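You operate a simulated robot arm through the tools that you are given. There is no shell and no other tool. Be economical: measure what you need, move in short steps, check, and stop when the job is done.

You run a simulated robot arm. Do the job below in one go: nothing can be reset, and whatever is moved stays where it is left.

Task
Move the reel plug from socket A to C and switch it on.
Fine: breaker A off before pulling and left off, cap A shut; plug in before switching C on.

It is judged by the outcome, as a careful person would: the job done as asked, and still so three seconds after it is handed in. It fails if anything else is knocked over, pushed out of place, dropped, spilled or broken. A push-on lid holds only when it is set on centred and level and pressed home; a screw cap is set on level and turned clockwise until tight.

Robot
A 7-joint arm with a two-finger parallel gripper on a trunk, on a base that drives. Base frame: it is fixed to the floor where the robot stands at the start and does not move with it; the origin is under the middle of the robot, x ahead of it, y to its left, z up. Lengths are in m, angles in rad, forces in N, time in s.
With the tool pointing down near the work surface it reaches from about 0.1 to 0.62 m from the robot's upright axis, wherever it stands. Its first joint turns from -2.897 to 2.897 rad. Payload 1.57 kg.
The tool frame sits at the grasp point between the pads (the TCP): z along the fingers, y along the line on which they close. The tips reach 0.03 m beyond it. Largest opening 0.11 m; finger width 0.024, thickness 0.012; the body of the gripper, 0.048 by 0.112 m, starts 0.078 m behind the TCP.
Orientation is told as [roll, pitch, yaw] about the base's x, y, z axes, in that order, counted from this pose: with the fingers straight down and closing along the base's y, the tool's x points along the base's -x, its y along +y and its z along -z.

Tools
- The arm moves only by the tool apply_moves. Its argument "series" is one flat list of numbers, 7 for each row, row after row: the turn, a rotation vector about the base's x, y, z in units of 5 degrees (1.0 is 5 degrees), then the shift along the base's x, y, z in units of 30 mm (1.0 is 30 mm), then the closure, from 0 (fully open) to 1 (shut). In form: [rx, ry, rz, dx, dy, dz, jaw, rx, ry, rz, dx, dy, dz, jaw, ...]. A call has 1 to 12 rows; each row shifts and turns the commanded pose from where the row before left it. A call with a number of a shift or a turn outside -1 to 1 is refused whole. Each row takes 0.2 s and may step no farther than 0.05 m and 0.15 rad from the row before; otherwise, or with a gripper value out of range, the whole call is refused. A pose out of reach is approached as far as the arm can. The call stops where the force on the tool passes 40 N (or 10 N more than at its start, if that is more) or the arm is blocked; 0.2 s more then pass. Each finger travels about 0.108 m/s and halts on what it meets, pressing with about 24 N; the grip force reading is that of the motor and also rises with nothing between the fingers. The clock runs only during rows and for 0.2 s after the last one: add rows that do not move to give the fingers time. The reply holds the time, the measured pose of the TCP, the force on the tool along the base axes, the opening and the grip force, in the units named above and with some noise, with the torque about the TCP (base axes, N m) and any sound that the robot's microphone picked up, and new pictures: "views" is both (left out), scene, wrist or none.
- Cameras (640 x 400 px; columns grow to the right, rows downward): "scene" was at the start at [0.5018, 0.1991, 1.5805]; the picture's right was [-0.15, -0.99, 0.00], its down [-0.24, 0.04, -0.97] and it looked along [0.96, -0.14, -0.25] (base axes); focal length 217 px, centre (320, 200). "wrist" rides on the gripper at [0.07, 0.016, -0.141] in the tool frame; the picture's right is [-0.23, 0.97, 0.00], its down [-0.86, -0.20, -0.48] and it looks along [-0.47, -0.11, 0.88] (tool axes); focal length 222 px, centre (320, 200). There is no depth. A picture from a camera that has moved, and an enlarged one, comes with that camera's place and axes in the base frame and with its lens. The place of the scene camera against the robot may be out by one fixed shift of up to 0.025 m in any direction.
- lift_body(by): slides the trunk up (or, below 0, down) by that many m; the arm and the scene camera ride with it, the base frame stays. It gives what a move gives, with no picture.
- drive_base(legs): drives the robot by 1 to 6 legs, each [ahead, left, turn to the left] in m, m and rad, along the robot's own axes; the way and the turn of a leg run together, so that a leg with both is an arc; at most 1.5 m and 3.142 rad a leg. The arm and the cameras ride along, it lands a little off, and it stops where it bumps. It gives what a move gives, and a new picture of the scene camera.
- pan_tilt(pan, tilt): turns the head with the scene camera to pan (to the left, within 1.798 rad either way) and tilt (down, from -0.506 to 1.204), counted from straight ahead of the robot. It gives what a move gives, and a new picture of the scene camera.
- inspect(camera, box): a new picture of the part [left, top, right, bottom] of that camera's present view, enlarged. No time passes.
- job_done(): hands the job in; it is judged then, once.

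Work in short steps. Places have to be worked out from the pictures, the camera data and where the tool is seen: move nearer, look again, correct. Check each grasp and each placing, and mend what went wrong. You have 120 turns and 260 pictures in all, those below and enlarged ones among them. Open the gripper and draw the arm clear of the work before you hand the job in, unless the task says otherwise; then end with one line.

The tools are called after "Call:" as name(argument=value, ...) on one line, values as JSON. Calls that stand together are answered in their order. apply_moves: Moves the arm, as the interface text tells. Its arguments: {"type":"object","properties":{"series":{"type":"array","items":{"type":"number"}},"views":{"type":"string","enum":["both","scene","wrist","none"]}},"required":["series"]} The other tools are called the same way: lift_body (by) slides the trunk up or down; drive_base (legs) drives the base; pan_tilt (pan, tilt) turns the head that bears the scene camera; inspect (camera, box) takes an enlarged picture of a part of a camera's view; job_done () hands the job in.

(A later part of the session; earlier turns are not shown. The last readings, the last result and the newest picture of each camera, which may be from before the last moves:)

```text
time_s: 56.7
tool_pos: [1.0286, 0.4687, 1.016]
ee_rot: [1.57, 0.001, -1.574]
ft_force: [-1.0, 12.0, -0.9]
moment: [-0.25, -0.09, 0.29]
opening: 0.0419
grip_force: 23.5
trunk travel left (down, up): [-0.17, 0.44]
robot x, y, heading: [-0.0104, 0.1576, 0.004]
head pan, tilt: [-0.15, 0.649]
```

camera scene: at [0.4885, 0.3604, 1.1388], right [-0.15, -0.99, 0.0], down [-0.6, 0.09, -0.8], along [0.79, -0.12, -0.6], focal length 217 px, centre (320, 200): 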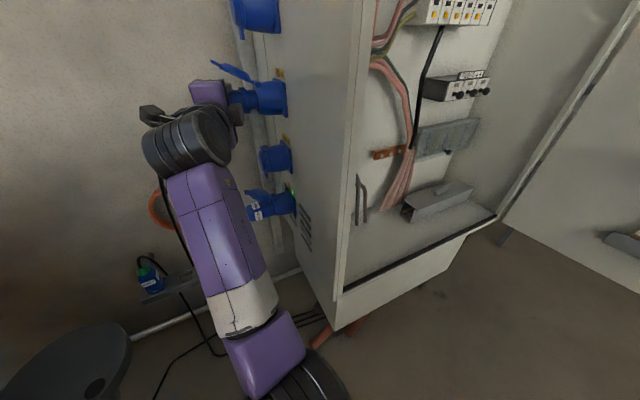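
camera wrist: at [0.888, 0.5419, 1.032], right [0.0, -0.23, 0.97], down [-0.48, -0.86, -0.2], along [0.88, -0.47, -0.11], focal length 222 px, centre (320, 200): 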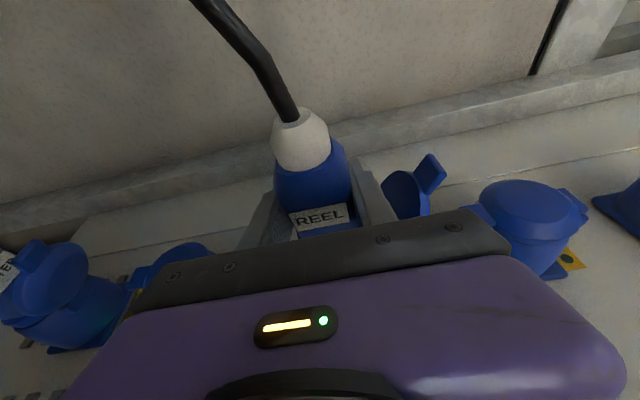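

Lateral force is gone. Continue pushing: the fingers may slide up to the plug's collar and then push it positively.

Call:
apply_moves(series=[0, 0, 0, 0, -0.2, 0, 1, 0, 0, 0, 0, -0.2, 0, 1, 0, 0, 0, 0, -0.2, 0, 1], views="both")

Call:
inspect(camera="scene", box=[220, 60, 300, 130])

```text
time_s: 57.5
tool_pos: [1.0256, 0.4585, 1.0155]
ee_rot: [1.572, 0.0, -1.565]
ft_force: [-4.3, 30.0, -0.9]
moment: [0.02, 0.01, 0.81]
opening: 0.0418
grip_force: 23.5
trunk travel left (down, up): [-0.17, 0.44]
robot x, y, heading: [-0.0041, 0.1586, 0.0]
head pan, tilt: [-0.15, 0.649]
camera scene: at [0.4885, 0.361, 1.1388], right [-0.15, -0.99, 0.0], down [-0.6, 0.09, -0.8], along [0.79, -0.12, -0.6], focal length 217 px, centre (320, 200)
camera wrist: at [0.8838, 0.5273, 1.0312], right [0.0, -0.23, 0.97], down [-0.47, -0.86, -0.2], along [0.88, -0.46, -0.11], focal length 222 px, centre (320, 200)
```

scene: 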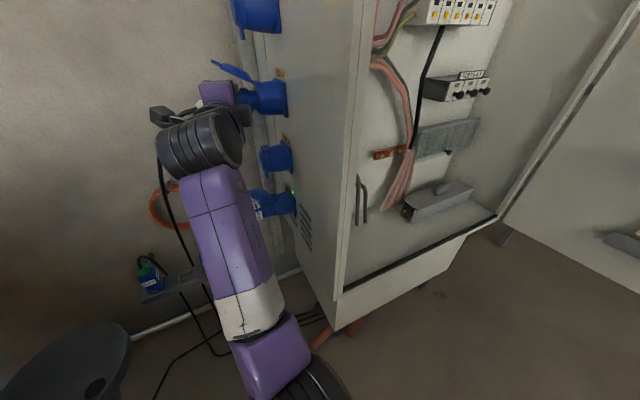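
wrist: 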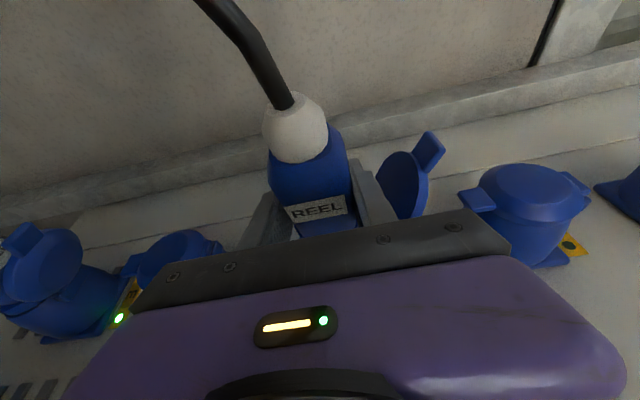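

```text
5.71 times, centred on (260, 95) of scene
camera zoom: at [0.4885, 0.361, 1.1388], right [-0.15, -0.99, 0.0], down [-0.6, 0.09, -0.8], along [0.79, -0.12, -0.6], focal length 1238 px, centre (663, 800)
```

zoom: 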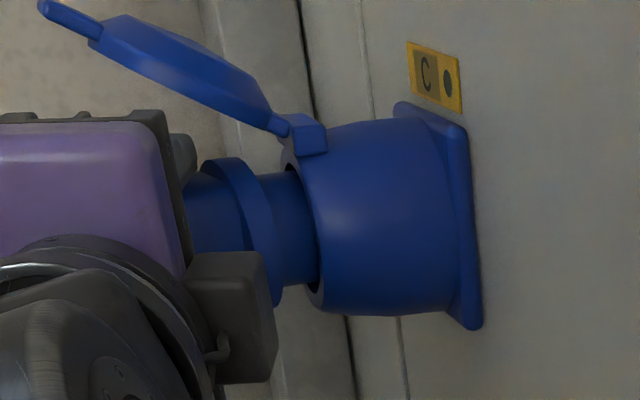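

The plug seems yawed slightly in the grip. Zoom to judge.

Call:
inspect(camera="wrist", box=[240, 80, 440, 240])

```text
2.50 times, centred on (340, 160) of wrist
camera zoom: at [0.8838, 0.5273, 1.0312], right [0.0, -0.23, 0.97], down [-0.47, -0.86, -0.2], along [0.88, -0.46, -0.11], focal length 555 px, centre (270, 300)
```

zoom: 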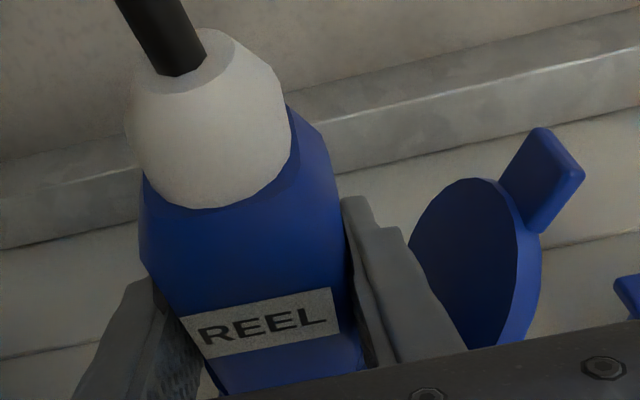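

Torque suggests the nose is catching on one side (+x). Pull back out to free it, then check alignment.

Call:
apply_moves(series=[0, 0, 0, 0, 0.5, 0, 1, 0, 0, 0, 0, 0.5, 0, 1, 0, 0, 0, 0, 0.5, 0, 1], views="both")

Call:
inspect(camera="scene", box=[220, 60, 300, 130])

Call:
inspect(camera="wrist", box=[240, 80, 440, 240])

```text
time_s: 58.3
tool_pos: [1.0288, 0.4964, 1.0163]
ee_rot: [1.569, 0.003, -1.576]
ft_force: [0.0, -0.5, -1.1]
moment: [0.0, -0.05, 0.01]
opening: 0.0418
grip_force: 24.4
trunk travel left (down, up): [-0.17, 0.44]
robot x, y, heading: [-0.0021, 0.1619, 0.004]
head pan, tilt: [-0.15, 0.649]
camera scene: at [0.489, 0.3593, 1.1388], right [-0.15, -0.99, 0.0], down [-0.6, 0.09, -0.8], along [0.79, -0.12, -0.6], focal length 217 px, centre (320, 200)
camera wrist: at [0.8874, 0.5653, 1.0317], right [0.0, -0.23, 0.97], down [-0.48, -0.85, -0.2], along [0.88, -0.47, -0.11], focal length 222 px, centre (320, 200)
```

scene: 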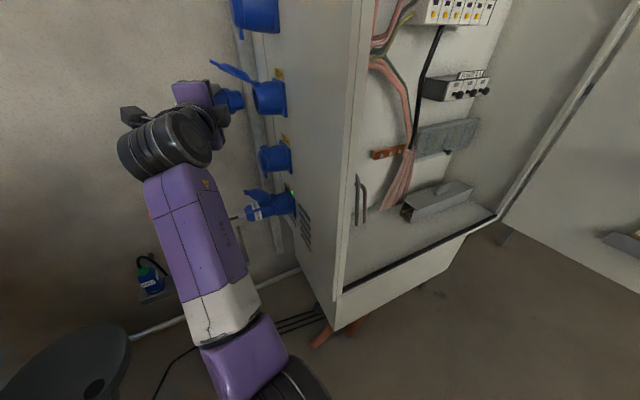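
wrist: 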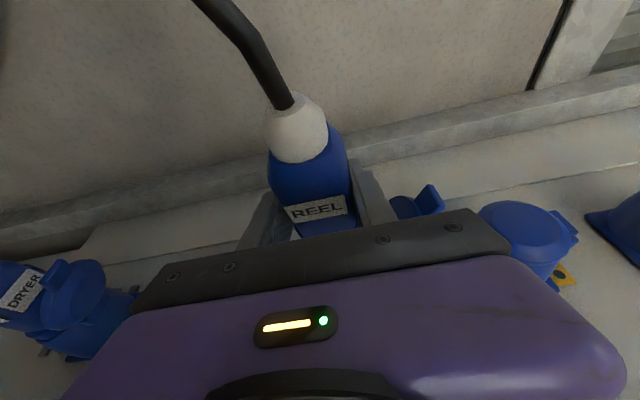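

```text
5.71 times, centred on (260, 95) of scene
camera zoom: at [0.489, 0.3593, 1.1388], right [-0.15, -0.99, 0.0], down [-0.6, 0.09, -0.8], along [0.79, -0.12, -0.6], focal length 1238 px, centre (663, 800)
```

zoom: 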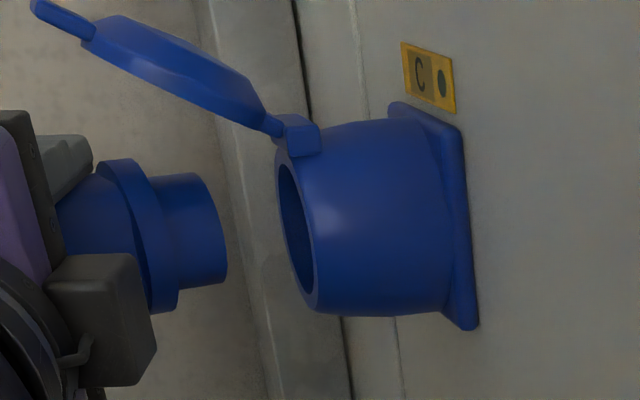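

```text
2.50 times, centred on (340, 160) of wrist
camera zoom: at [0.8874, 0.5653, 1.0317], right [0.0, -0.23, 0.97], down [-0.48, -0.85, -0.2], along [0.88, -0.47, -0.11], focal length 555 px, centre (270, 300)
```

zoom: 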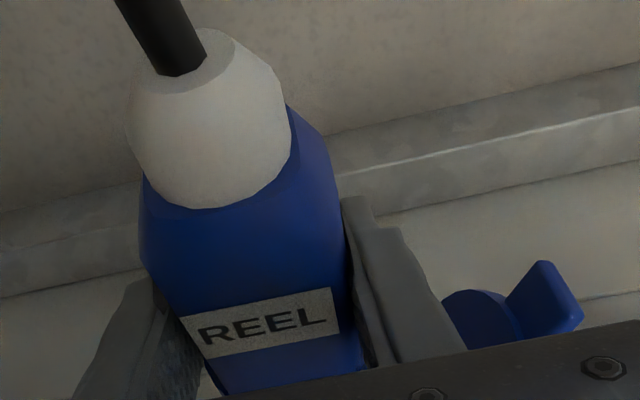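

The fingers now sit right behind the plug's collar, but the plug is yawed so its nose points slightly to +x. Rotate the tool −5° about z and check the nose against the hole.

Call:
apply_moves(series=[0, 0, -0.9, 0, 0, 0, 1, 0, 0, 0, 0, 0, 0, 1], views="both")

Call:
inspect(camera="scene", box=[220, 60, 300, 130])

```text
time_s: 58.9
tool_pos: [1.0277, 0.4975, 1.0144]
ee_rot: [1.57, 0.003, -1.65]
ft_force: [0.3, 0.2, -1.8]
moment: [0.01, -0.05, -0.04]
opening: 0.0419
grip_force: 24.1
trunk travel left (down, up): [-0.17, 0.44]
robot x, y, heading: [-0.0079, 0.1592, -0.001]
head pan, tilt: [-0.15, 0.649]
camera scene: at [0.4888, 0.3597, 1.1388], right [-0.15, -0.99, 0.0], down [-0.6, 0.09, -0.8], along [0.79, -0.12, -0.6], focal length 217 px, centre (320, 200)
camera wrist: at [0.8922, 0.5779, 1.0316], right [-0.02, -0.23, 0.97], down [-0.55, -0.81, -0.2], along [0.84, -0.54, -0.11], focal length 222 px, centre (320, 200)
```

scene: 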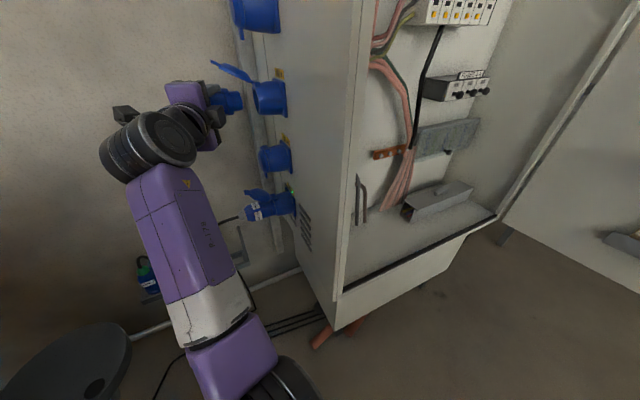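
wrist: 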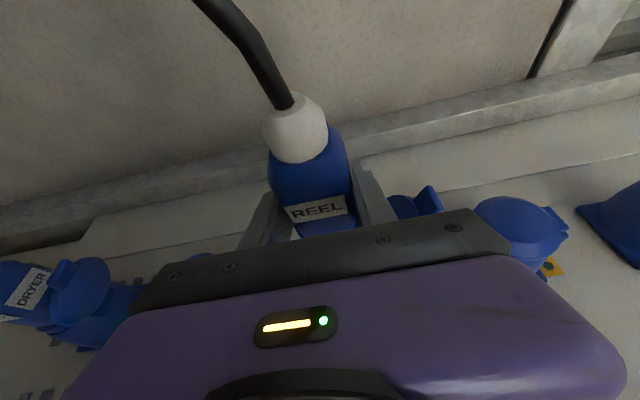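

```text
5.71 times, centred on (260, 95) of scene
camera zoom: at [0.4888, 0.3597, 1.1388], right [-0.15, -0.99, 0.0], down [-0.6, 0.09, -0.8], along [0.79, -0.12, -0.6], focal length 1238 px, centre (663, 800)
```

zoom: 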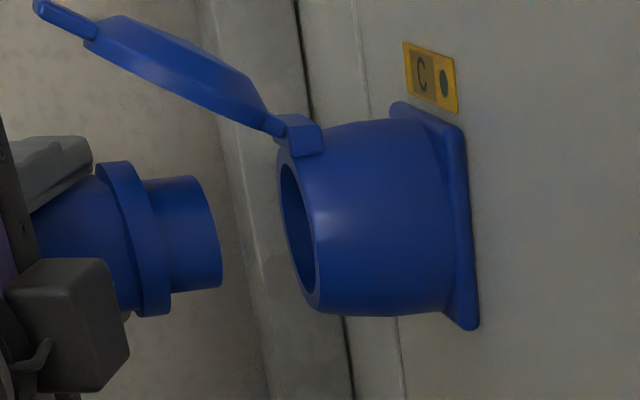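

Earlier extraction also slipped ~5 mm, so the socket simply needs force near the grip limit; now the fingers bear on the collar. Re-enter the nose, square the tool to yaw 0, then push harder in small steps.

Call:
apply_moves(series=[0, 0, 0.2, 0.03, -0.4, 0, 1, 0, 0, 0.2, 0, -0.4, 0, 1, 0, 0, 0.25, 0, -0.3, 0, 1, 0, 0, 0.25, 0, -0.2, 0, 1, 0, 0, 0, 0, 0, 0, 1], views="both")

Call:
inspect(camera="scene", box=[220, 60, 300, 130])

```text
time_s: 60.1
tool_pos: [1.0282, 0.4607, 1.015]
ee_rot: [1.57, 0.0, -1.569]
ft_force: [-1.2, 6.8, -1.9]
moment: [-0.05, 0.0, 0.14]
opening: 0.0418
grip_force: 24.1
trunk travel left (down, up): [-0.17, 0.44]
robot x, y, heading: [-0.0075, 0.1574, 0.007]
head pan, tilt: [-0.15, 0.649]
camera scene: at [0.4887, 0.3601, 1.1388], right [-0.15, -0.99, 0.0], down [-0.6, 0.09, -0.8], along [0.79, -0.12, -0.6], focal length 217 px, centre (320, 200)
camera wrist: at [0.8864, 0.5297, 1.0314], right [0.0, -0.23, 0.97], down [-0.48, -0.86, -0.2], along [0.88, -0.46, -0.11], focal length 222 px, centre (320, 200)
```

scene: 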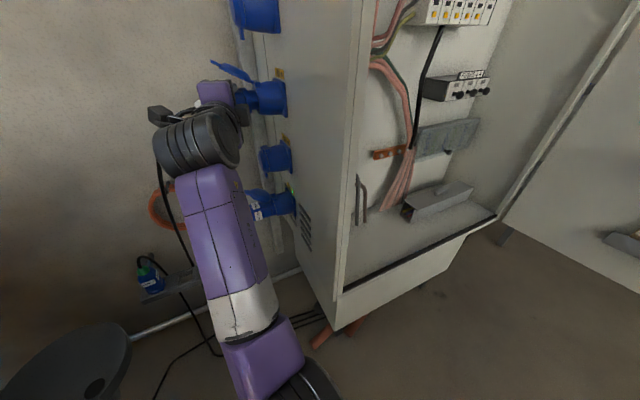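
wrist: 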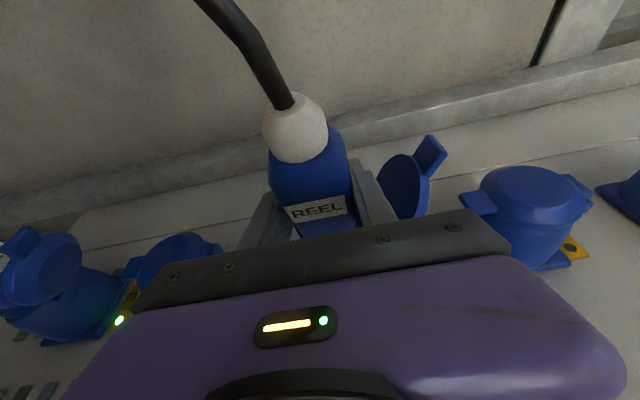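

```text
5.71 times, centred on (260, 95) of scene
camera zoom: at [0.4887, 0.3601, 1.1388], right [-0.15, -0.99, 0.0], down [-0.6, 0.09, -0.8], along [0.79, -0.12, -0.6], focal length 1238 px, centre (663, 800)
```

zoom: 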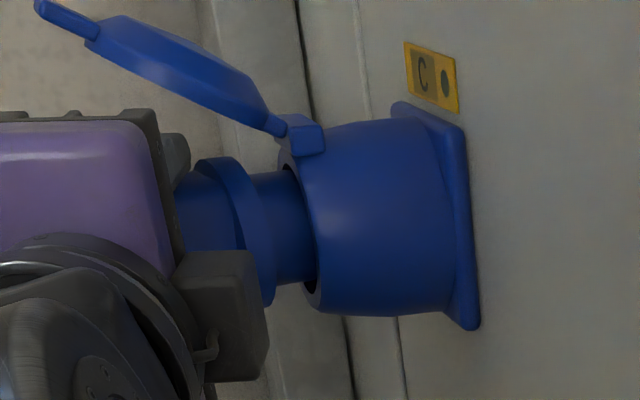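

Nose in ~20 mm with little force; about 13 mm remain. Push on in 3 mm steps.

Call:
apply_moves(series=[0, 0, 0, 0, -0.1, 0, 1, 0, 0, 0, 0, -0.1, 0, 1, 0, 0, 0, 0, -0.1, 0, 1], views="none")

```text
time_s: 60.9
tool_pos: [1.0266, 0.4579, 1.014]
ee_rot: [1.572, 0.0, -1.559]
ft_force: [-7.0, 35.7, -3.6]
moment: [0.01, 0.06, 0.94]
opening: 0.0417
grip_force: 24.7
trunk travel left (down, up): [-0.17, 0.44]
robot x, y, heading: [-0.0071, 0.158, 0.009]
head pan, tilt: [-0.15, 0.649]
```

Hard stop with the reaction on the plug's +x side, and the plug looks slightly high/far relative to the hole. Back off 6 mm, shift −3 mm x, −1 mm z, and try again.

Call:
apply_moves(series=[0, 0, 0, 0, 0.4, 0, 1, 0, 0, 0, -0.1, 0, -0.03, 1, 0, 0, 0, 0, -0.2, 0, 1, 0, 0, 0, 0, -0.1, 0, 1, 0, 0, 0, 0, -0.1, 0, 1], views="none")

```text
time_s: 62.1
tool_pos: [1.0278, 0.4441, 1.0133]
ee_rot: [1.568, 0.003, -1.579]
ft_force: [17.1, -9.0, 0.2]
moment: [-0.06, -0.04, 0.18]
opening: 0.0421
grip_force: 24.1
trunk travel left (down, up): [-0.17, 0.44]
robot x, y, heading: [-0.0075, 0.1574, 0.004]
head pan, tilt: [-0.15, 0.649]
```

It moved in to y=0.444 — seems to have snapped home. Relax the x preload and look.

Call:
apply_moves(series=[0, 0, 0, 0.1, -0.1, 0, 1, 0, 0, 0, 0, 0, 0, 1], views="both")

Call:
inspect(camera="scene", box=[220, 60, 300, 130])

```text
time_s: 62.7
tool_pos: [1.0289, 0.4447, 1.0136]
ee_rot: [1.569, 0.001, -1.574]
ft_force: [-10.4, -13.9, -7.5]
moment: [0.05, 0.07, -0.3]
opening: 0.0418
grip_force: 24.0
trunk travel left (down, up): [-0.17, 0.44]
robot x, y, heading: [-0.0042, 0.156, -0.0]
head pan, tilt: [-0.15, 0.649]
camera scene: at [0.4884, 0.3593, 1.1389], right [-0.15, -0.99, 0.0], down [-0.6, 0.09, -0.8], along [0.79, -0.12, -0.6], focal length 217 px, centre (320, 200)
camera wrist: at [0.8875, 0.5149, 1.0304], right [0.0, -0.23, 0.97], down [-0.48, -0.85, -0.2], along [0.88, -0.47, -0.11], focal length 222 px, centre (320, 200)
```

scene: 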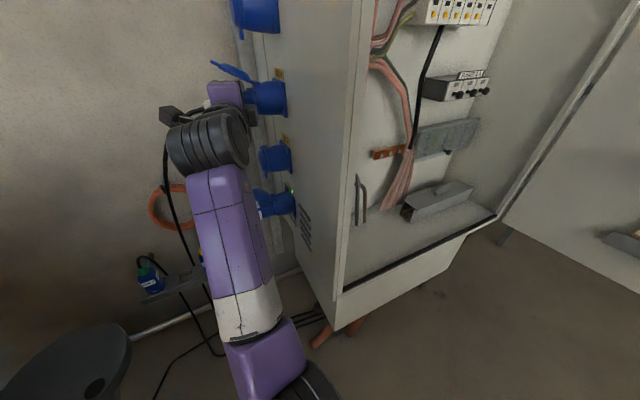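
wrist: 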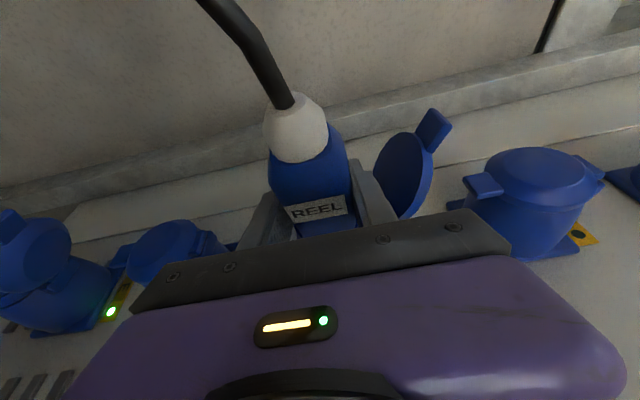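

```text
5.71 times, centred on (260, 95) of scene
camera zoom: at [0.4884, 0.3593, 1.1389], right [-0.15, -0.99, 0.0], down [-0.6, 0.09, -0.8], along [0.79, -0.12, -0.6], focal length 1238 px, centre (663, 800)
```

zoom: 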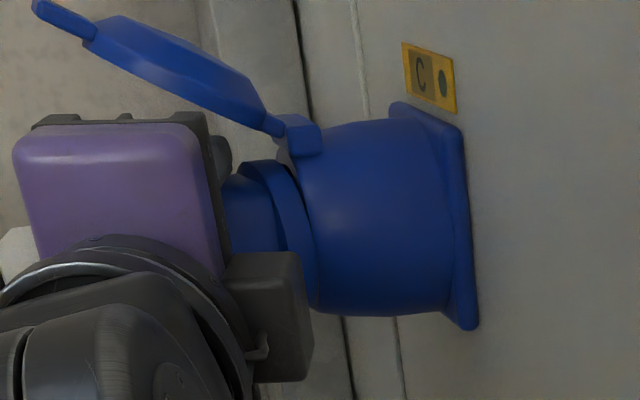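

The collar is against the socket rim: seated. Open slightly (clear of the lid) and withdraw straight back in −x.

Call:
apply_moves(series=[0, 0, 0, 0, 0.1, 0, 0.52, 0, 0, 0, 0, 0, 0, 0.52, 0, 0, 0, -0.3, 0, 0, 0.52, 0, 0, 0, -0.6, 0, 0, 0.52, 0, 0, 0, -0.9, 0, 0, 0.52, 0, 0, 0, -0.9, 0, 0, 0.52, 0, 0, 0, -0.9, 0, 0, 0.52, 0, 0, 0, -0.9, 0, 0, 0.52], views="both")

Call:
inspect(camera="wrist", box=[240, 60, 440, 220])

Call:
inspect(camera="scene", box=[200, 40, 300, 130])

```text
time_s: 64.5
tool_pos: [0.8925, 0.4489, 1.0143]
ee_rot: [1.569, -0.001, -1.572]
ft_force: [-0.5, -0.3, 0.4]
moment: [0.01, -0.01, 0.01]
opening: 0.0528
grip_force: 0.1
trunk travel left (down, up): [-0.17, 0.44]
robot x, y, heading: [-0.0042, 0.1626, 0.0]
head pan, tilt: [-0.15, 0.649]
camera scene: at [0.4888, 0.3596, 1.1388], right [-0.15, -0.99, 0.0], down [-0.6, 0.09, -0.8], along [0.79, -0.12, -0.6], focal length 217 px, centre (320, 200)
camera wrist: at [0.7521, 0.5184, 1.0312], right [0.0, -0.23, 0.97], down [-0.48, -0.85, -0.2], along [0.88, -0.47, -0.11], focal length 222 px, centre (320, 200)
```

scene: 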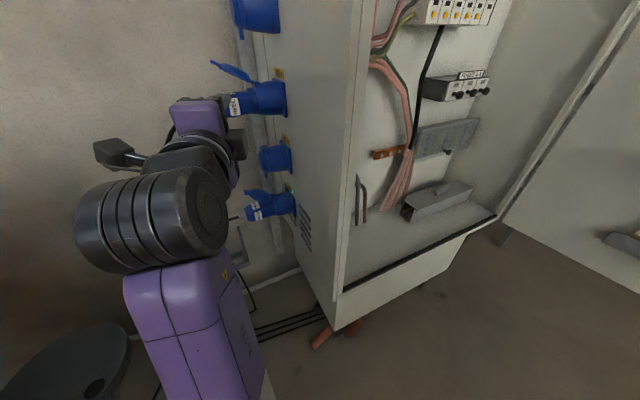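
wrist: 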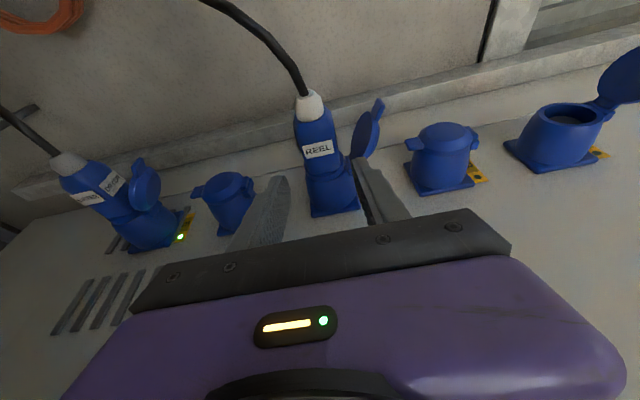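

```text
2.50 times, centred on (340, 140) of wrist
camera zoom: at [0.7521, 0.5184, 1.0312], right [0.0, -0.23, 0.97], down [-0.48, -0.85, -0.2], along [0.88, -0.47, -0.11], focal length 555 px, centre (270, 350)
```

zoom: 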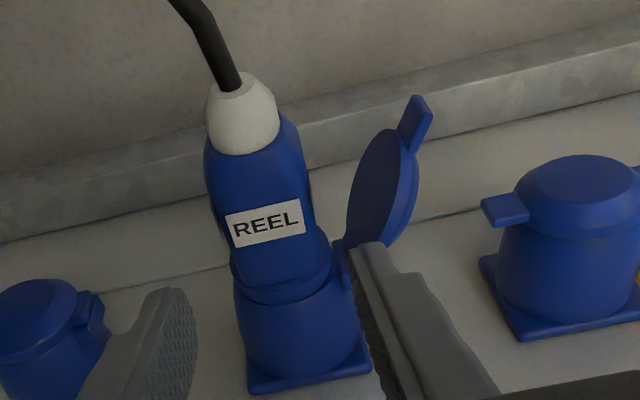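

```text
4.44 times, centred on (250, 85) of scene
camera zoom: at [0.4888, 0.3596, 1.1388], right [-0.15, -0.99, 0.0], down [-0.6, 0.09, -0.8], along [0.79, -0.12, -0.6], focal length 963 px, centre (631, 711)
```

zoom: 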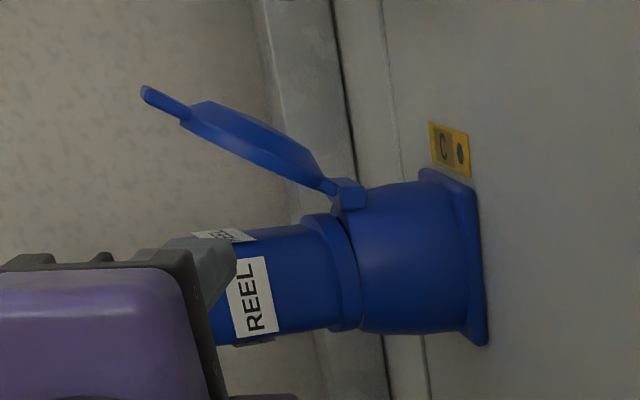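

Plug is fully seated in C (label depth matches the original seating). Next shut cap A: raise the trunk 0.40 m, close the jaws, and come above the open lid A.

Call:
lift_body(by=0.4)

Call:
apply_moves(series=[0, 0, -1, 0, 0.1, 0.2, 1, 0, 0, -1, 0, 0.1, 0.2, 1, 0, 0, -1, 0, 0.1, 0.2, 1, 0, 0, 0, 0, 0, 0, 1], views="both")

Call:
inspect(camera="wrist", box=[140, 60, 340, 220])

```text
time_s: 68.3
tool_pos: [0.8945, 0.449, 1.4145]
ee_rot: [1.571, 0.001, -1.573]
ft_force: [-0.6, 0.6, -0.1]
moment: [-0.01, -0.02, 0.0]
opening: 0.0528
grip_force: 0.2
trunk travel left (down, up): [-0.57, 0.04]
robot x, y, heading: [-0.004, 0.1585, 0.001]
head pan, tilt: [-0.15, 0.649]
```

```text
time_s: 69.3
tool_pos: [0.8931, 0.4586, 1.4333]
ee_rot: [1.573, 0.003, -1.835]
ft_force: [0.5, 0.6, -0.2]
moment: [0.01, 0.0, 0.01]
opening: 0.0
grip_force: 22.0
trunk travel left (down, up): [-0.57, 0.04]
robot x, y, heading: [-0.0047, 0.1617, 0.006]
head pan, tilt: [-0.15, 0.649]
camera scene: at [0.4887, 0.3598, 1.5389], right [-0.15, -0.99, 0.0], down [-0.6, 0.09, -0.8], along [0.79, -0.12, -0.6], focal length 217 px, centre (320, 200)
camera wrist: at [0.7751, 0.5619, 1.4496], right [-0.06, -0.22, 0.97], down [-0.68, -0.7, -0.2], along [0.73, -0.68, -0.11], focal length 222 px, centre (320, 200)
```

scene: 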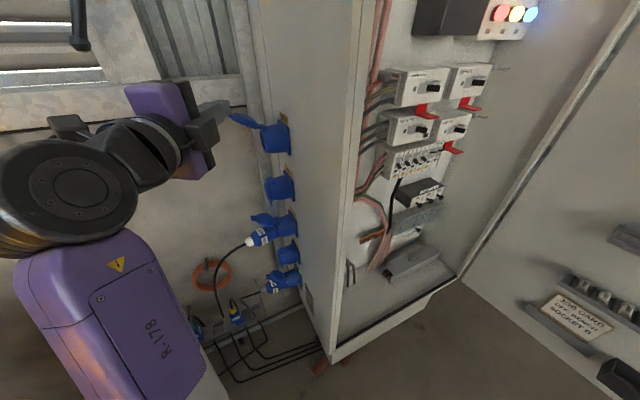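
wrist: 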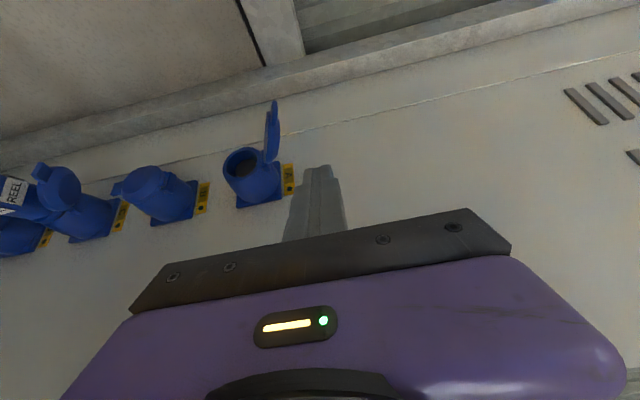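

```text
2.50 times, centred on (240, 140) of wrist
camera zoom: at [0.7751, 0.5619, 1.4496], right [-0.06, -0.22, 0.97], down [-0.68, -0.7, -0.2], along [0.73, -0.68, -0.11], focal length 555 px, centre (520, 350)
```

zoom: 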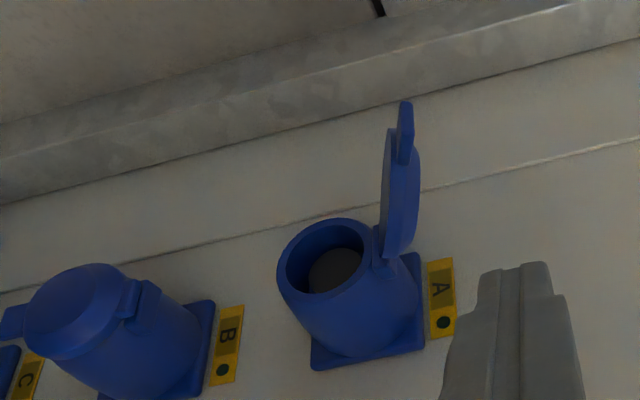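

Lid A stands at ~117°, hinge at (y 0.407, z 1.356). Advance over it, then swing it down along its arc.

Call:
apply_moves(series=[0, 0, 0, 0.97, 0, 0, 1, 0, 0, 0, 0.97, 0, 0, 1, 0, 0, 0, 0.97, 0, 0, 1, 0, 0, 0, 0.97, 0, 0, 1, 0, 0, 0, 0, 0.2, -0.79, 1, 0, 0, 0, 0, 0.2, -0.79, 1, 0, 0, 0, 0, 0.23, -0.72, 1, 0, 0, 0, 0, -0.04, -0.75, 1], views="both")

```text
time_s: 71.1
tool_pos: [1.0095, 0.4742, 1.3409]
ee_rot: [1.569, 0.002, -1.836]
ft_force: [-0.3, 0.2, -0.1]
moment: [0.02, 0.01, -0.01]
opening: 0.0
grip_force: 21.6
trunk travel left (down, up): [-0.57, 0.04]
robot x, y, heading: [-0.0098, 0.1572, 0.0]
head pan, tilt: [-0.15, 0.649]
camera scene: at [0.4886, 0.3598, 1.5389], right [-0.15, -0.99, 0.0], down [-0.6, 0.09, -0.8], along [0.79, -0.12, -0.6], focal length 217 px, centre (320, 200)
camera wrist: at [0.8906, 0.5793, 1.3578], right [-0.06, -0.22, 0.97], down [-0.68, -0.7, -0.2], along [0.73, -0.68, -0.11], focal length 222 px, centre (320, 200)
```

scene: 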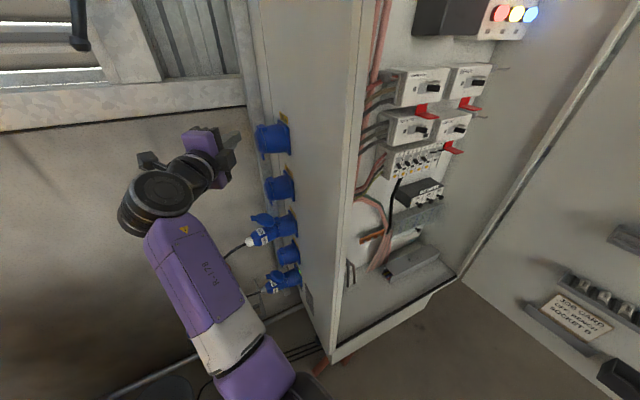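
wrist: 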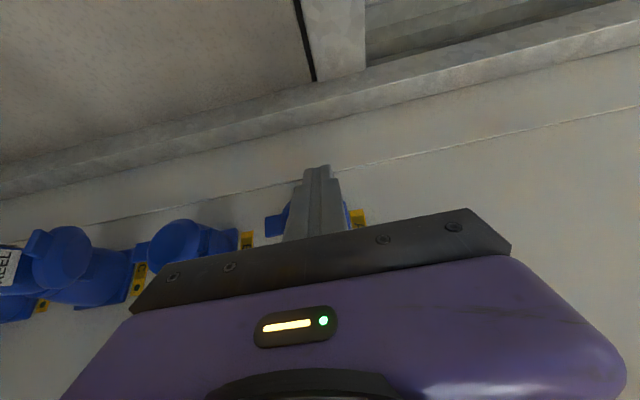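

The lid has flipped shut. Press it home gently at its centre/lower half.

Call:
apply_moves(series=[0, 0, 0, 0.3, -0.3, -0.5, 1, 0, 0, 0, 0.2, -0.4, -0.3, 1, 0, 0, 0, 0, -0.2, 0, 1, 0, 0, 0, 0, -0.2, 0, 1, 0, 0, 0, 0, -0.15, 0, 1, 0, 0, 0, 0, -0.15, 0, 1], views="wrist")

```text
time_s: 72.5
tool_pos: [1.0224, 0.4503, 1.3172]
ee_rot: [1.573, 0.0, -1.811]
ft_force: [-1.1, 5.7, -1.7]
moment: [0.0, 0.07, 0.07]
opening: 0.0
grip_force: 20.9
trunk travel left (down, up): [-0.57, 0.04]
robot x, y, heading: [-0.0054, 0.1619, 0.003]
head pan, tilt: [-0.15, 0.649]
stopped in row 6: the force on the tool passed its limit at 43 N (the readings are from after the stop); the commanded pose is now the measured one
camera wrist: at [0.9012, 0.5516, 1.3332], right [-0.06, -0.22, 0.97], down [-0.67, -0.72, -0.2], along [0.74, -0.66, -0.11], focal length 222 px, centre (320, 200)
```

wrist: 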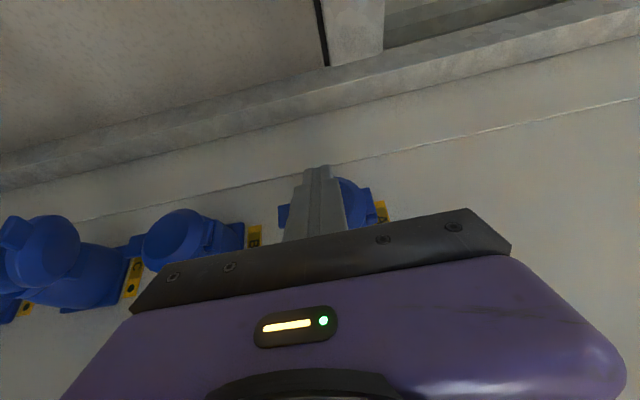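

Pressed with ~43 N; lid is firmly shut. Back away and inspect A, B and C.

Call:
apply_moves(series=[0, 0, 0, -0.2, 0.8, 0, 1, 0, 0, 0, -0.9, 0.8, 0, 1, 0, 0, 0.8, -0.9, 0, 0, 1, 0, 0, 0.9, -0.9, 0, 0, 1, 0, 0, 1, -0.9, 0, 0, 1, 0, 0, 0, -0.9, 0, 0, 1, 0, 0, 0, -0.9, 0, 0, 1], views="both")

Call:
inspect(camera="scene", box=[230, 100, 320, 300])

Call:
inspect(camera="wrist", box=[140, 60, 400, 220])

```text
time_s: 74.0
tool_pos: [0.8552, 0.4954, 1.3179]
ee_rot: [1.575, 0.0, -1.579]
ft_force: [0.1, -0.4, 0.7]
moment: [-0.02, -0.01, -0.01]
opening: 0.0
grip_force: 21.8
trunk travel left (down, up): [-0.57, 0.04]
robot x, y, heading: [-0.0051, 0.1613, 0.002]
head pan, tilt: [-0.15, 0.649]
camera scene: at [0.4888, 0.3605, 1.5388], right [-0.15, -0.99, 0.0], down [-0.6, 0.09, -0.8], along [0.79, -0.12, -0.6], focal length 217 px, centre (320, 200)
camera wrist: at [0.7138, 0.5661, 1.3337], right [0.0, -0.23, 0.97], down [-0.48, -0.85, -0.2], along [0.87, -0.47, -0.11], focal length 222 px, centre (320, 200)
```

scene: 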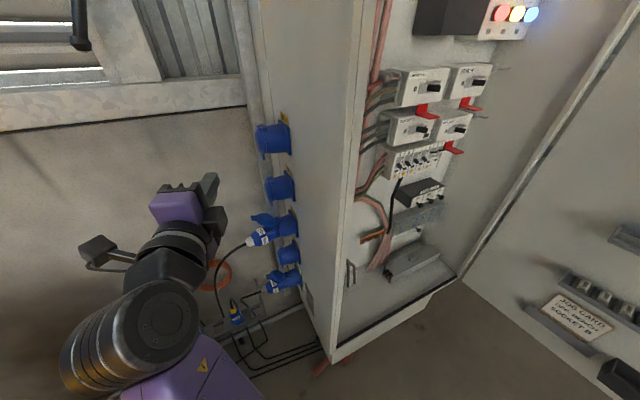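
wrist: 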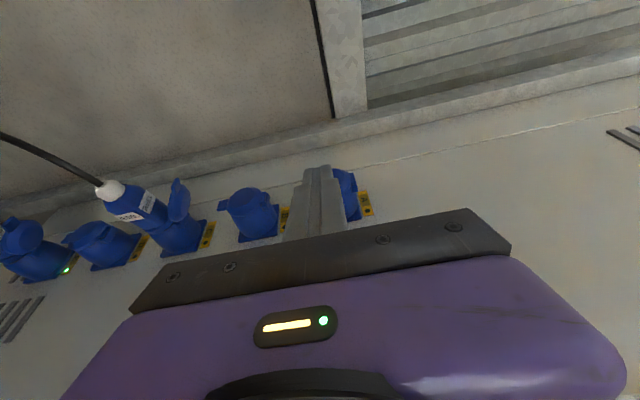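

```text
2.00 times, centred on (275, 200) of scene
camera zoom: at [0.4888, 0.3605, 1.5388], right [-0.15, -0.99, 0.0], down [-0.6, 0.09, -0.8], along [0.79, -0.12, -0.6], focal length 433 px, centre (410, 200)
```

zoom: 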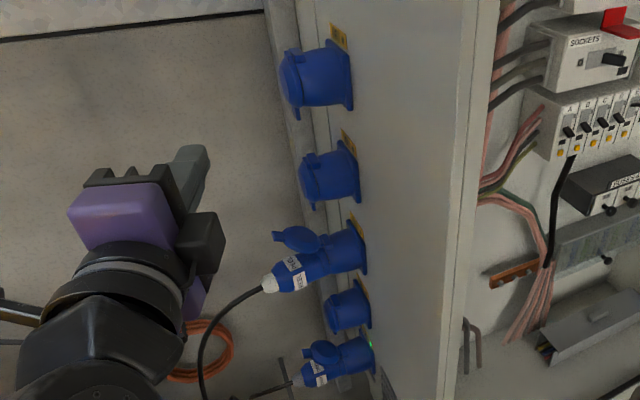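

```text
2.46 times, centred on (270, 140) of wrist
camera zoom: at [0.7138, 0.5661, 1.3337], right [0.0, -0.23, 0.97], down [-0.48, -0.85, -0.2], along [0.87, -0.47, -0.11], focal length 547 px, centre (443, 348)
```

zoom: 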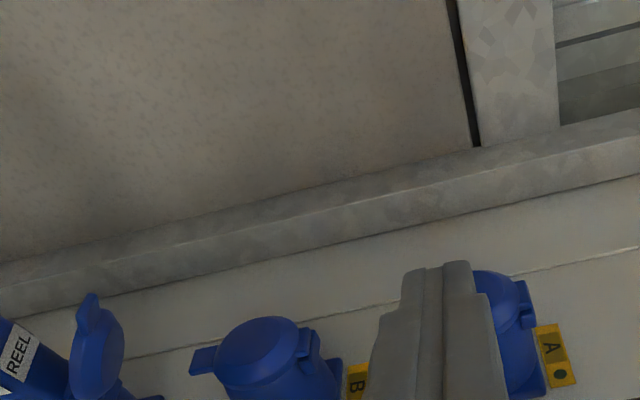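

A's cap is shut, C's plug is in. Now the breaker: back off, shift right, bring the arm in line with breaker C (y≈−0.044).

Call:
drive_base(legs=[[-0.15, 0, 0], [0, -0.16, 0]])

Call:
apply_moves(series=[0, 0, 0, 0, -0.97, -0.3, 1, 0, 0, 0, 0, -0.97, -0.3, 1, 0, 0, 0, 0, -0.97, -0.3, 1, 0, 0, 0, 0, -0.97, -0.3, 1, 0, 0, 0, 0, -0.97, -0.3, 1, 0, 0, 0, 0, -0.97, -0.3, 1, 0, 0, 0, 0, -0.97, -0.3, 1, 0, 0, 0, 0, -0.97, -0.3, 1, 0, 0, 0, 0, -0.97, -0.3, 1, 0, 0, 0, 0, -0.97, -0.3, 1, 0, 0, 0, 0, -0.97, -0.3, 1, 0, 0, 0, 0, -0.97, -0.3, 1], views="both")

```text
time_s: 76.4
tool_pos: [0.7054, 0.3332, 1.3182]
ee_rot: [1.575, 0.001, -1.581]
ft_force: [0.6, -0.4, 0.1]
moment: [-0.02, -0.02, 0.05]
opening: 0.0002
grip_force: 21.0
trunk travel left (down, up): [-0.57, 0.04]
robot x, y, heading: [-0.1571, -0.0016, 0.006]
head pan, tilt: [-0.15, 0.649]
camera scene: at [0.3389, 0.1983, 1.5388], right [-0.15, -0.99, 0.0], down [-0.6, 0.09, -0.8], along [0.79, -0.12, -0.6], focal length 217 px, centre (320, 200)
```

scene: 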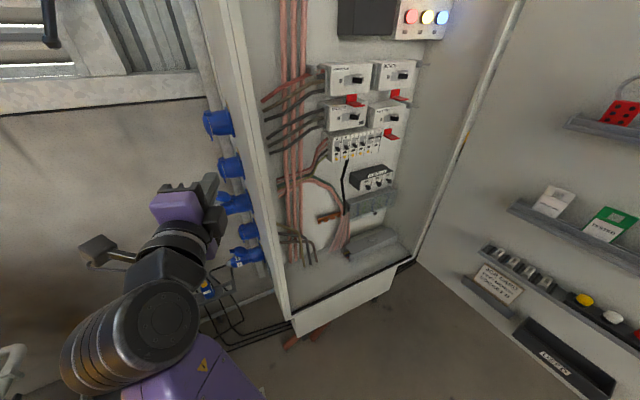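

```text
time_s: 79.0
tool_pos: [0.7052, -0.0155, 1.2095]
ee_rot: [1.575, 0.002, -1.577]
ft_force: [0.1, 0.0, 0.6]
moment: [-0.01, 0.0, 0.0]
opening: 0.0001
grip_force: 21.2
trunk travel left (down, up): [-0.57, 0.04]
robot x, y, heading: [-0.157, -0.0029, 0.004]
head pan, tilt: [-0.15, 0.649]
camera scene: at [0.3388, 0.1984, 1.5389], right [-0.15, -0.99, 0.0], down [-0.6, 0.09, -0.8], along [0.79, -0.12, -0.6], focal length 217 px, centre (320, 200)
camera wrist: at [0.5642, 0.0543, 1.2256], right [0.0, -0.23, 0.97], down [-0.48, -0.85, -0.2], along [0.87, -0.47, -0.11], focal length 222 px, centre (320, 200)
```

scene: 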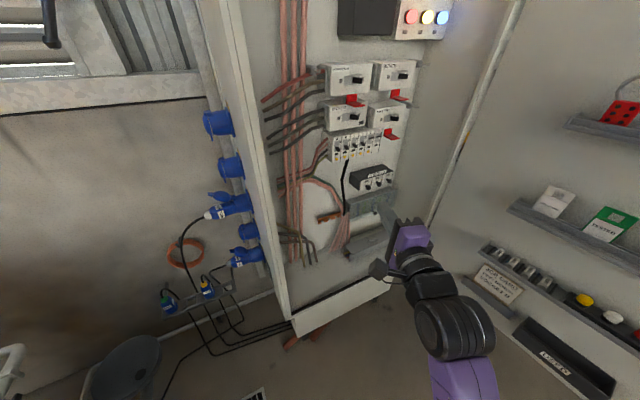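
wrist: 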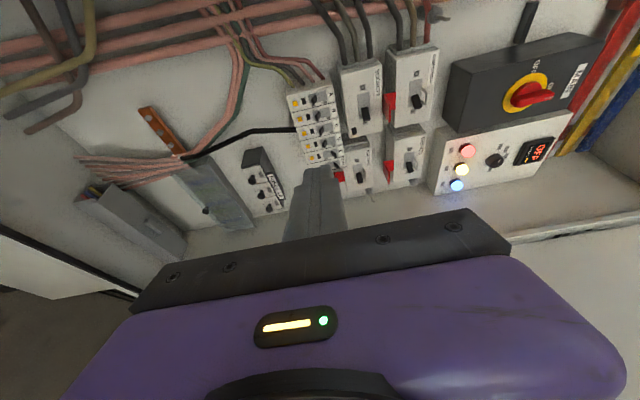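

Line up with C (y −0.044, z ≈1.185) and drive forward 0.15 m.

Call:
apply_moves(series=[0, 0, 0.07, 0, -0.95, -0.8, 1], views="none")

Call:
drive_base(legs=[[0.15, 0, 0]])

Call:
apply_moves(series=[0, 0, 0, 0.8, 0, 0, 1, 0, 0, 0, 0.8, 0, 0, 1, 0, 0, 0, 0.8, 0, 0, 1, 0, 0, 0, 0.8, 0, 0, 1], views="wrist")

Call:
inspect(camera="wrist", box=[220, 60, 420, 220])

```text
time_s: 79.4
tool_pos: [0.7053, -0.0444, 1.1861]
ee_rot: [1.575, -0.002, -1.572]
ft_force: [0.0, 0.6, -0.6]
moment: [0.0, 0.03, -0.03]
opening: 0.0001
grip_force: 21.3
trunk travel left (down, up): [-0.57, 0.04]
robot x, y, heading: [-0.1583, -0.0011, 0.003]
head pan, tilt: [-0.15, 0.649]
```

```text
time_s: 80.8
tool_pos: [0.8565, -0.0443, 1.1856]
ee_rot: [1.574, -0.001, -1.575]
ft_force: [1.2, -0.4, 0.7]
moment: [0.0, -0.04, 0.02]
opening: 0.0
grip_force: 21.0
trunk travel left (down, up): [-0.57, 0.04]
robot x, y, heading: [-0.0039, -0.0043, 0.002]
head pan, tilt: [-0.15, 0.649]
camera scene: at [0.4895, 0.1985, 1.539], right [-0.15, -0.99, 0.0], down [-0.6, 0.09, -0.8], along [0.79, -0.12, -0.6], focal length 217 px, centre (320, 200)
```

scene: 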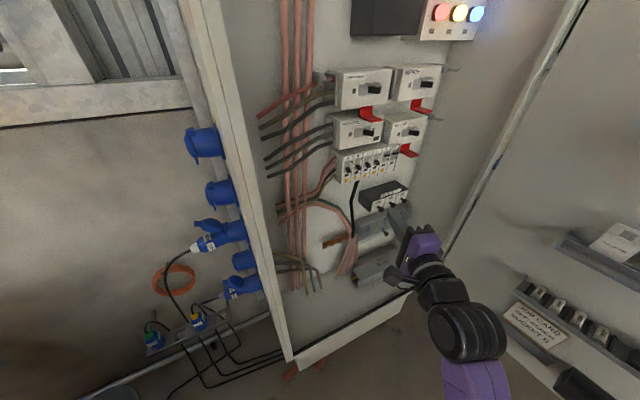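

```text
time_s: 81.8
tool_pos: [0.9526, -0.0453, 1.1865]
ee_rot: [1.575, 0.001, -1.572]
ft_force: [-0.6, -0.4, 0.9]
moment: [0.0, 0.0, -0.02]
opening: 0.0
grip_force: 21.2
trunk travel left (down, up): [-0.57, 0.04]
robot x, y, heading: [-0.0057, -0.0054, 0.001]
head pan, tilt: [-0.15, 0.649]
camera wrist: at [0.811, 0.0243, 1.2021], right [0.0, -0.23, 0.97], down [-0.48, -0.85, -0.2], along [0.88, -0.47, -0.11], focal length 222 px, centre (320, 200)
```

wrist: 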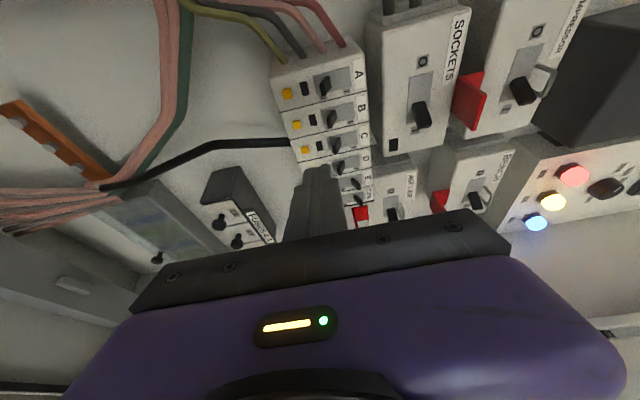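

```text
2.50 times, centred on (320, 140) of wrist
camera zoom: at [0.811, 0.0243, 1.2021], right [0.0, -0.23, 0.97], down [-0.48, -0.85, -0.2], along [0.88, -0.47, -0.11], focal length 555 px, centre (320, 350)
```

zoom: 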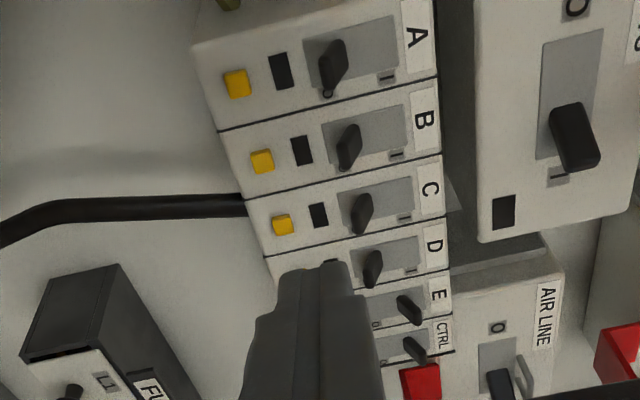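

Clear view: toggle C at (≈1.055, −0.043, 1.203), neighbours ±27 mm. Advance beneath it to tip x≈1.06.

Call:
apply_moves(series=[0, 0, 0, 0.9, 0.03, 0, 1, 0, 0, 0, 0.8, 0, 0, 1, 0, 0, 0, 0.6, 0, 0, 1, 0, 0, 0, 0.25, 0, 0, 1], views="wrist")

Call:
inspect(camera="wrist", box=[220, 100, 420, 260])

```text
time_s: 82.8
tool_pos: [1.0301, -0.0433, 1.1865]
ee_rot: [1.573, 0.0, -1.573]
ft_force: [0.1, 0.3, 0.2]
moment: [-0.04, -0.03, -0.01]
opening: 0.0
grip_force: 21.6
trunk travel left (down, up): [-0.57, 0.04]
robot x, y, heading: [-0.0045, -0.0048, -0.003]
head pan, tilt: [-0.15, 0.649]
camera wrist: at [0.8876, 0.0261, 1.2017], right [0.0, -0.23, 0.97], down [-0.48, -0.85, -0.2], along [0.88, -0.47, -0.11], focal length 222 px, centre (320, 200)
```

wrist: 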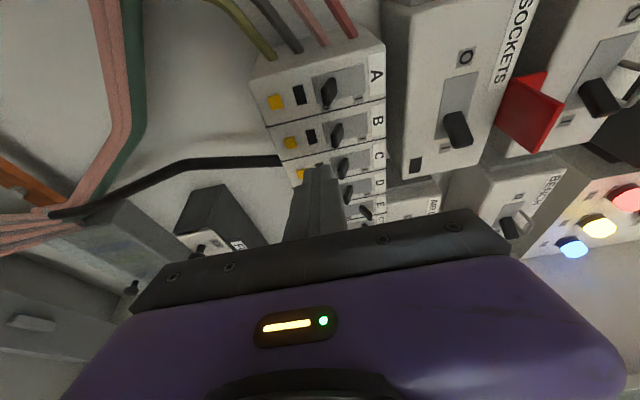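

```text
2.50 times, centred on (320, 180) of wrist
camera zoom: at [0.8876, 0.0261, 1.2017], right [0.0, -0.23, 0.97], down [-0.48, -0.85, -0.2], along [0.88, -0.47, -0.11], focal length 555 px, centre (320, 250)
```

zoom: 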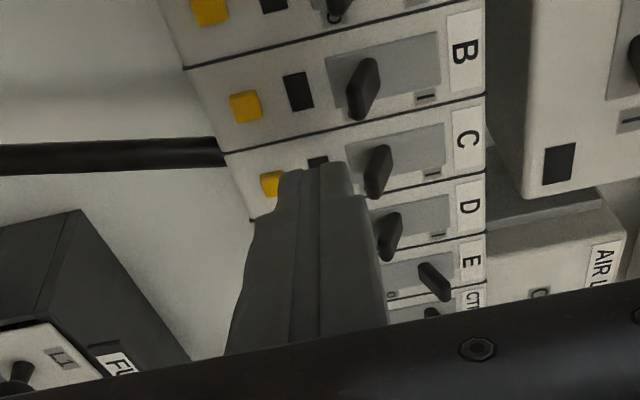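

The rod is just below toggle C, between its neighbours. Push up in small steps.

Call:
apply_moves(series=[0, 0, 0, 0, 0, 0.3, 1, 0, 0, 0, 0, 0, 0.3, 1, 0, 0, 0, 0, 0, 0.25, 1], views="wrist")

Call:
inspect(camera="wrist", box=[220, 100, 420, 260])

```text
time_s: 83.6
tool_pos: [1.0282, -0.0426, 1.2108]
ee_rot: [1.573, 0.0, -1.573]
ft_force: [-0.1, 0.2, -0.3]
moment: [0.01, 0.0, 0.01]
opening: 0.0
grip_force: 21.5
trunk travel left (down, up): [-0.57, 0.04]
robot x, y, heading: [-0.0053, -0.0035, 0.007]
head pan, tilt: [-0.15, 0.649]
camera wrist: at [0.887, 0.026, 1.227], right [0.0, -0.23, 0.97], down [-0.48, -0.85, -0.2], along [0.88, -0.47, -0.11], focal length 222 px, centre (320, 200)
```

wrist: 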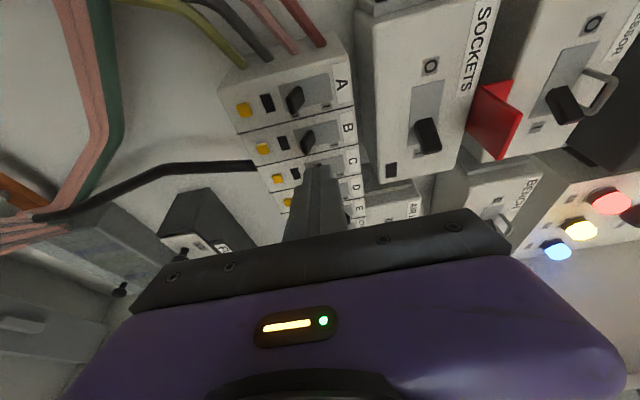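

```text
2.50 times, centred on (320, 180) of wrist
camera zoom: at [0.887, 0.026, 1.227], right [0.0, -0.23, 0.97], down [-0.48, -0.85, -0.2], along [0.88, -0.47, -0.11], focal length 555 px, centre (320, 250)
```

zoom: 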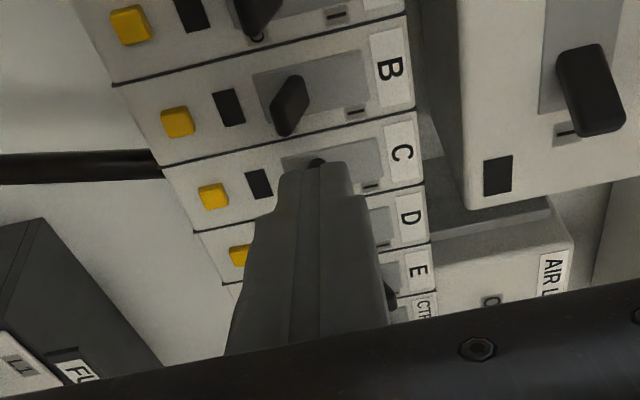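

The tip passed just in front of the toggle without touching (too shallow). Go back down, in 9 mm deeper, and push again.

Call:
apply_moves(series=[0, 0, 0, 0, 0, -0.4, 1, 0, 0, 0, 0, 0, -0.4, 1, 0, 0, 0, 0.15, 0, 0, 1, 0, 0, 0, 0.12, 0, 0, 1], views="wrist")

Call:
inspect(camera="wrist", box=[220, 100, 420, 260])

```text
time_s: 84.6
tool_pos: [1.0377, -0.0442, 1.1883]
ee_rot: [1.572, 0.001, -1.574]
ft_force: [0.1, 0.6, 0.2]
moment: [0.02, 0.04, 0.01]
opening: 0.0
grip_force: 21.6
trunk travel left (down, up): [-0.57, 0.04]
robot x, y, heading: [-0.0031, -0.0061, 0.004]
head pan, tilt: [-0.15, 0.649]
camera wrist: at [0.8954, 0.026, 1.2029], right [0.0, -0.23, 0.97], down [-0.48, -0.85, -0.2], along [0.88, -0.47, -0.11], focal length 222 px, centre (320, 200)
```

wrist: 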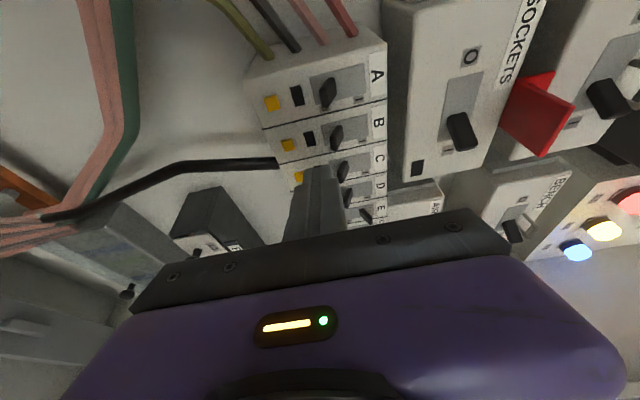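

```text
2.50 times, centred on (320, 180) of wrist
camera zoom: at [0.8954, 0.026, 1.2029], right [0.0, -0.23, 0.97], down [-0.48, -0.85, -0.2], along [0.88, -0.47, -0.11], focal length 555 px, centre (320, 250)
```

zoom: 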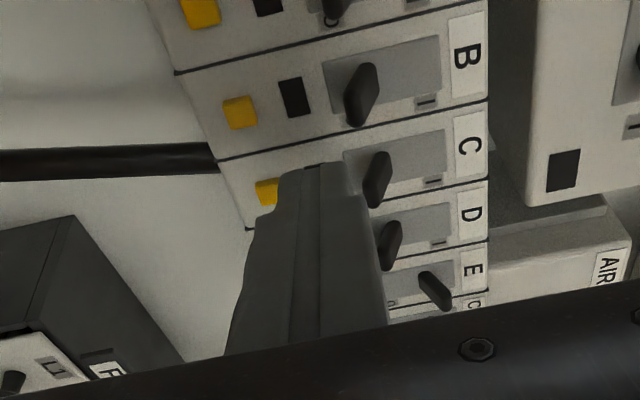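

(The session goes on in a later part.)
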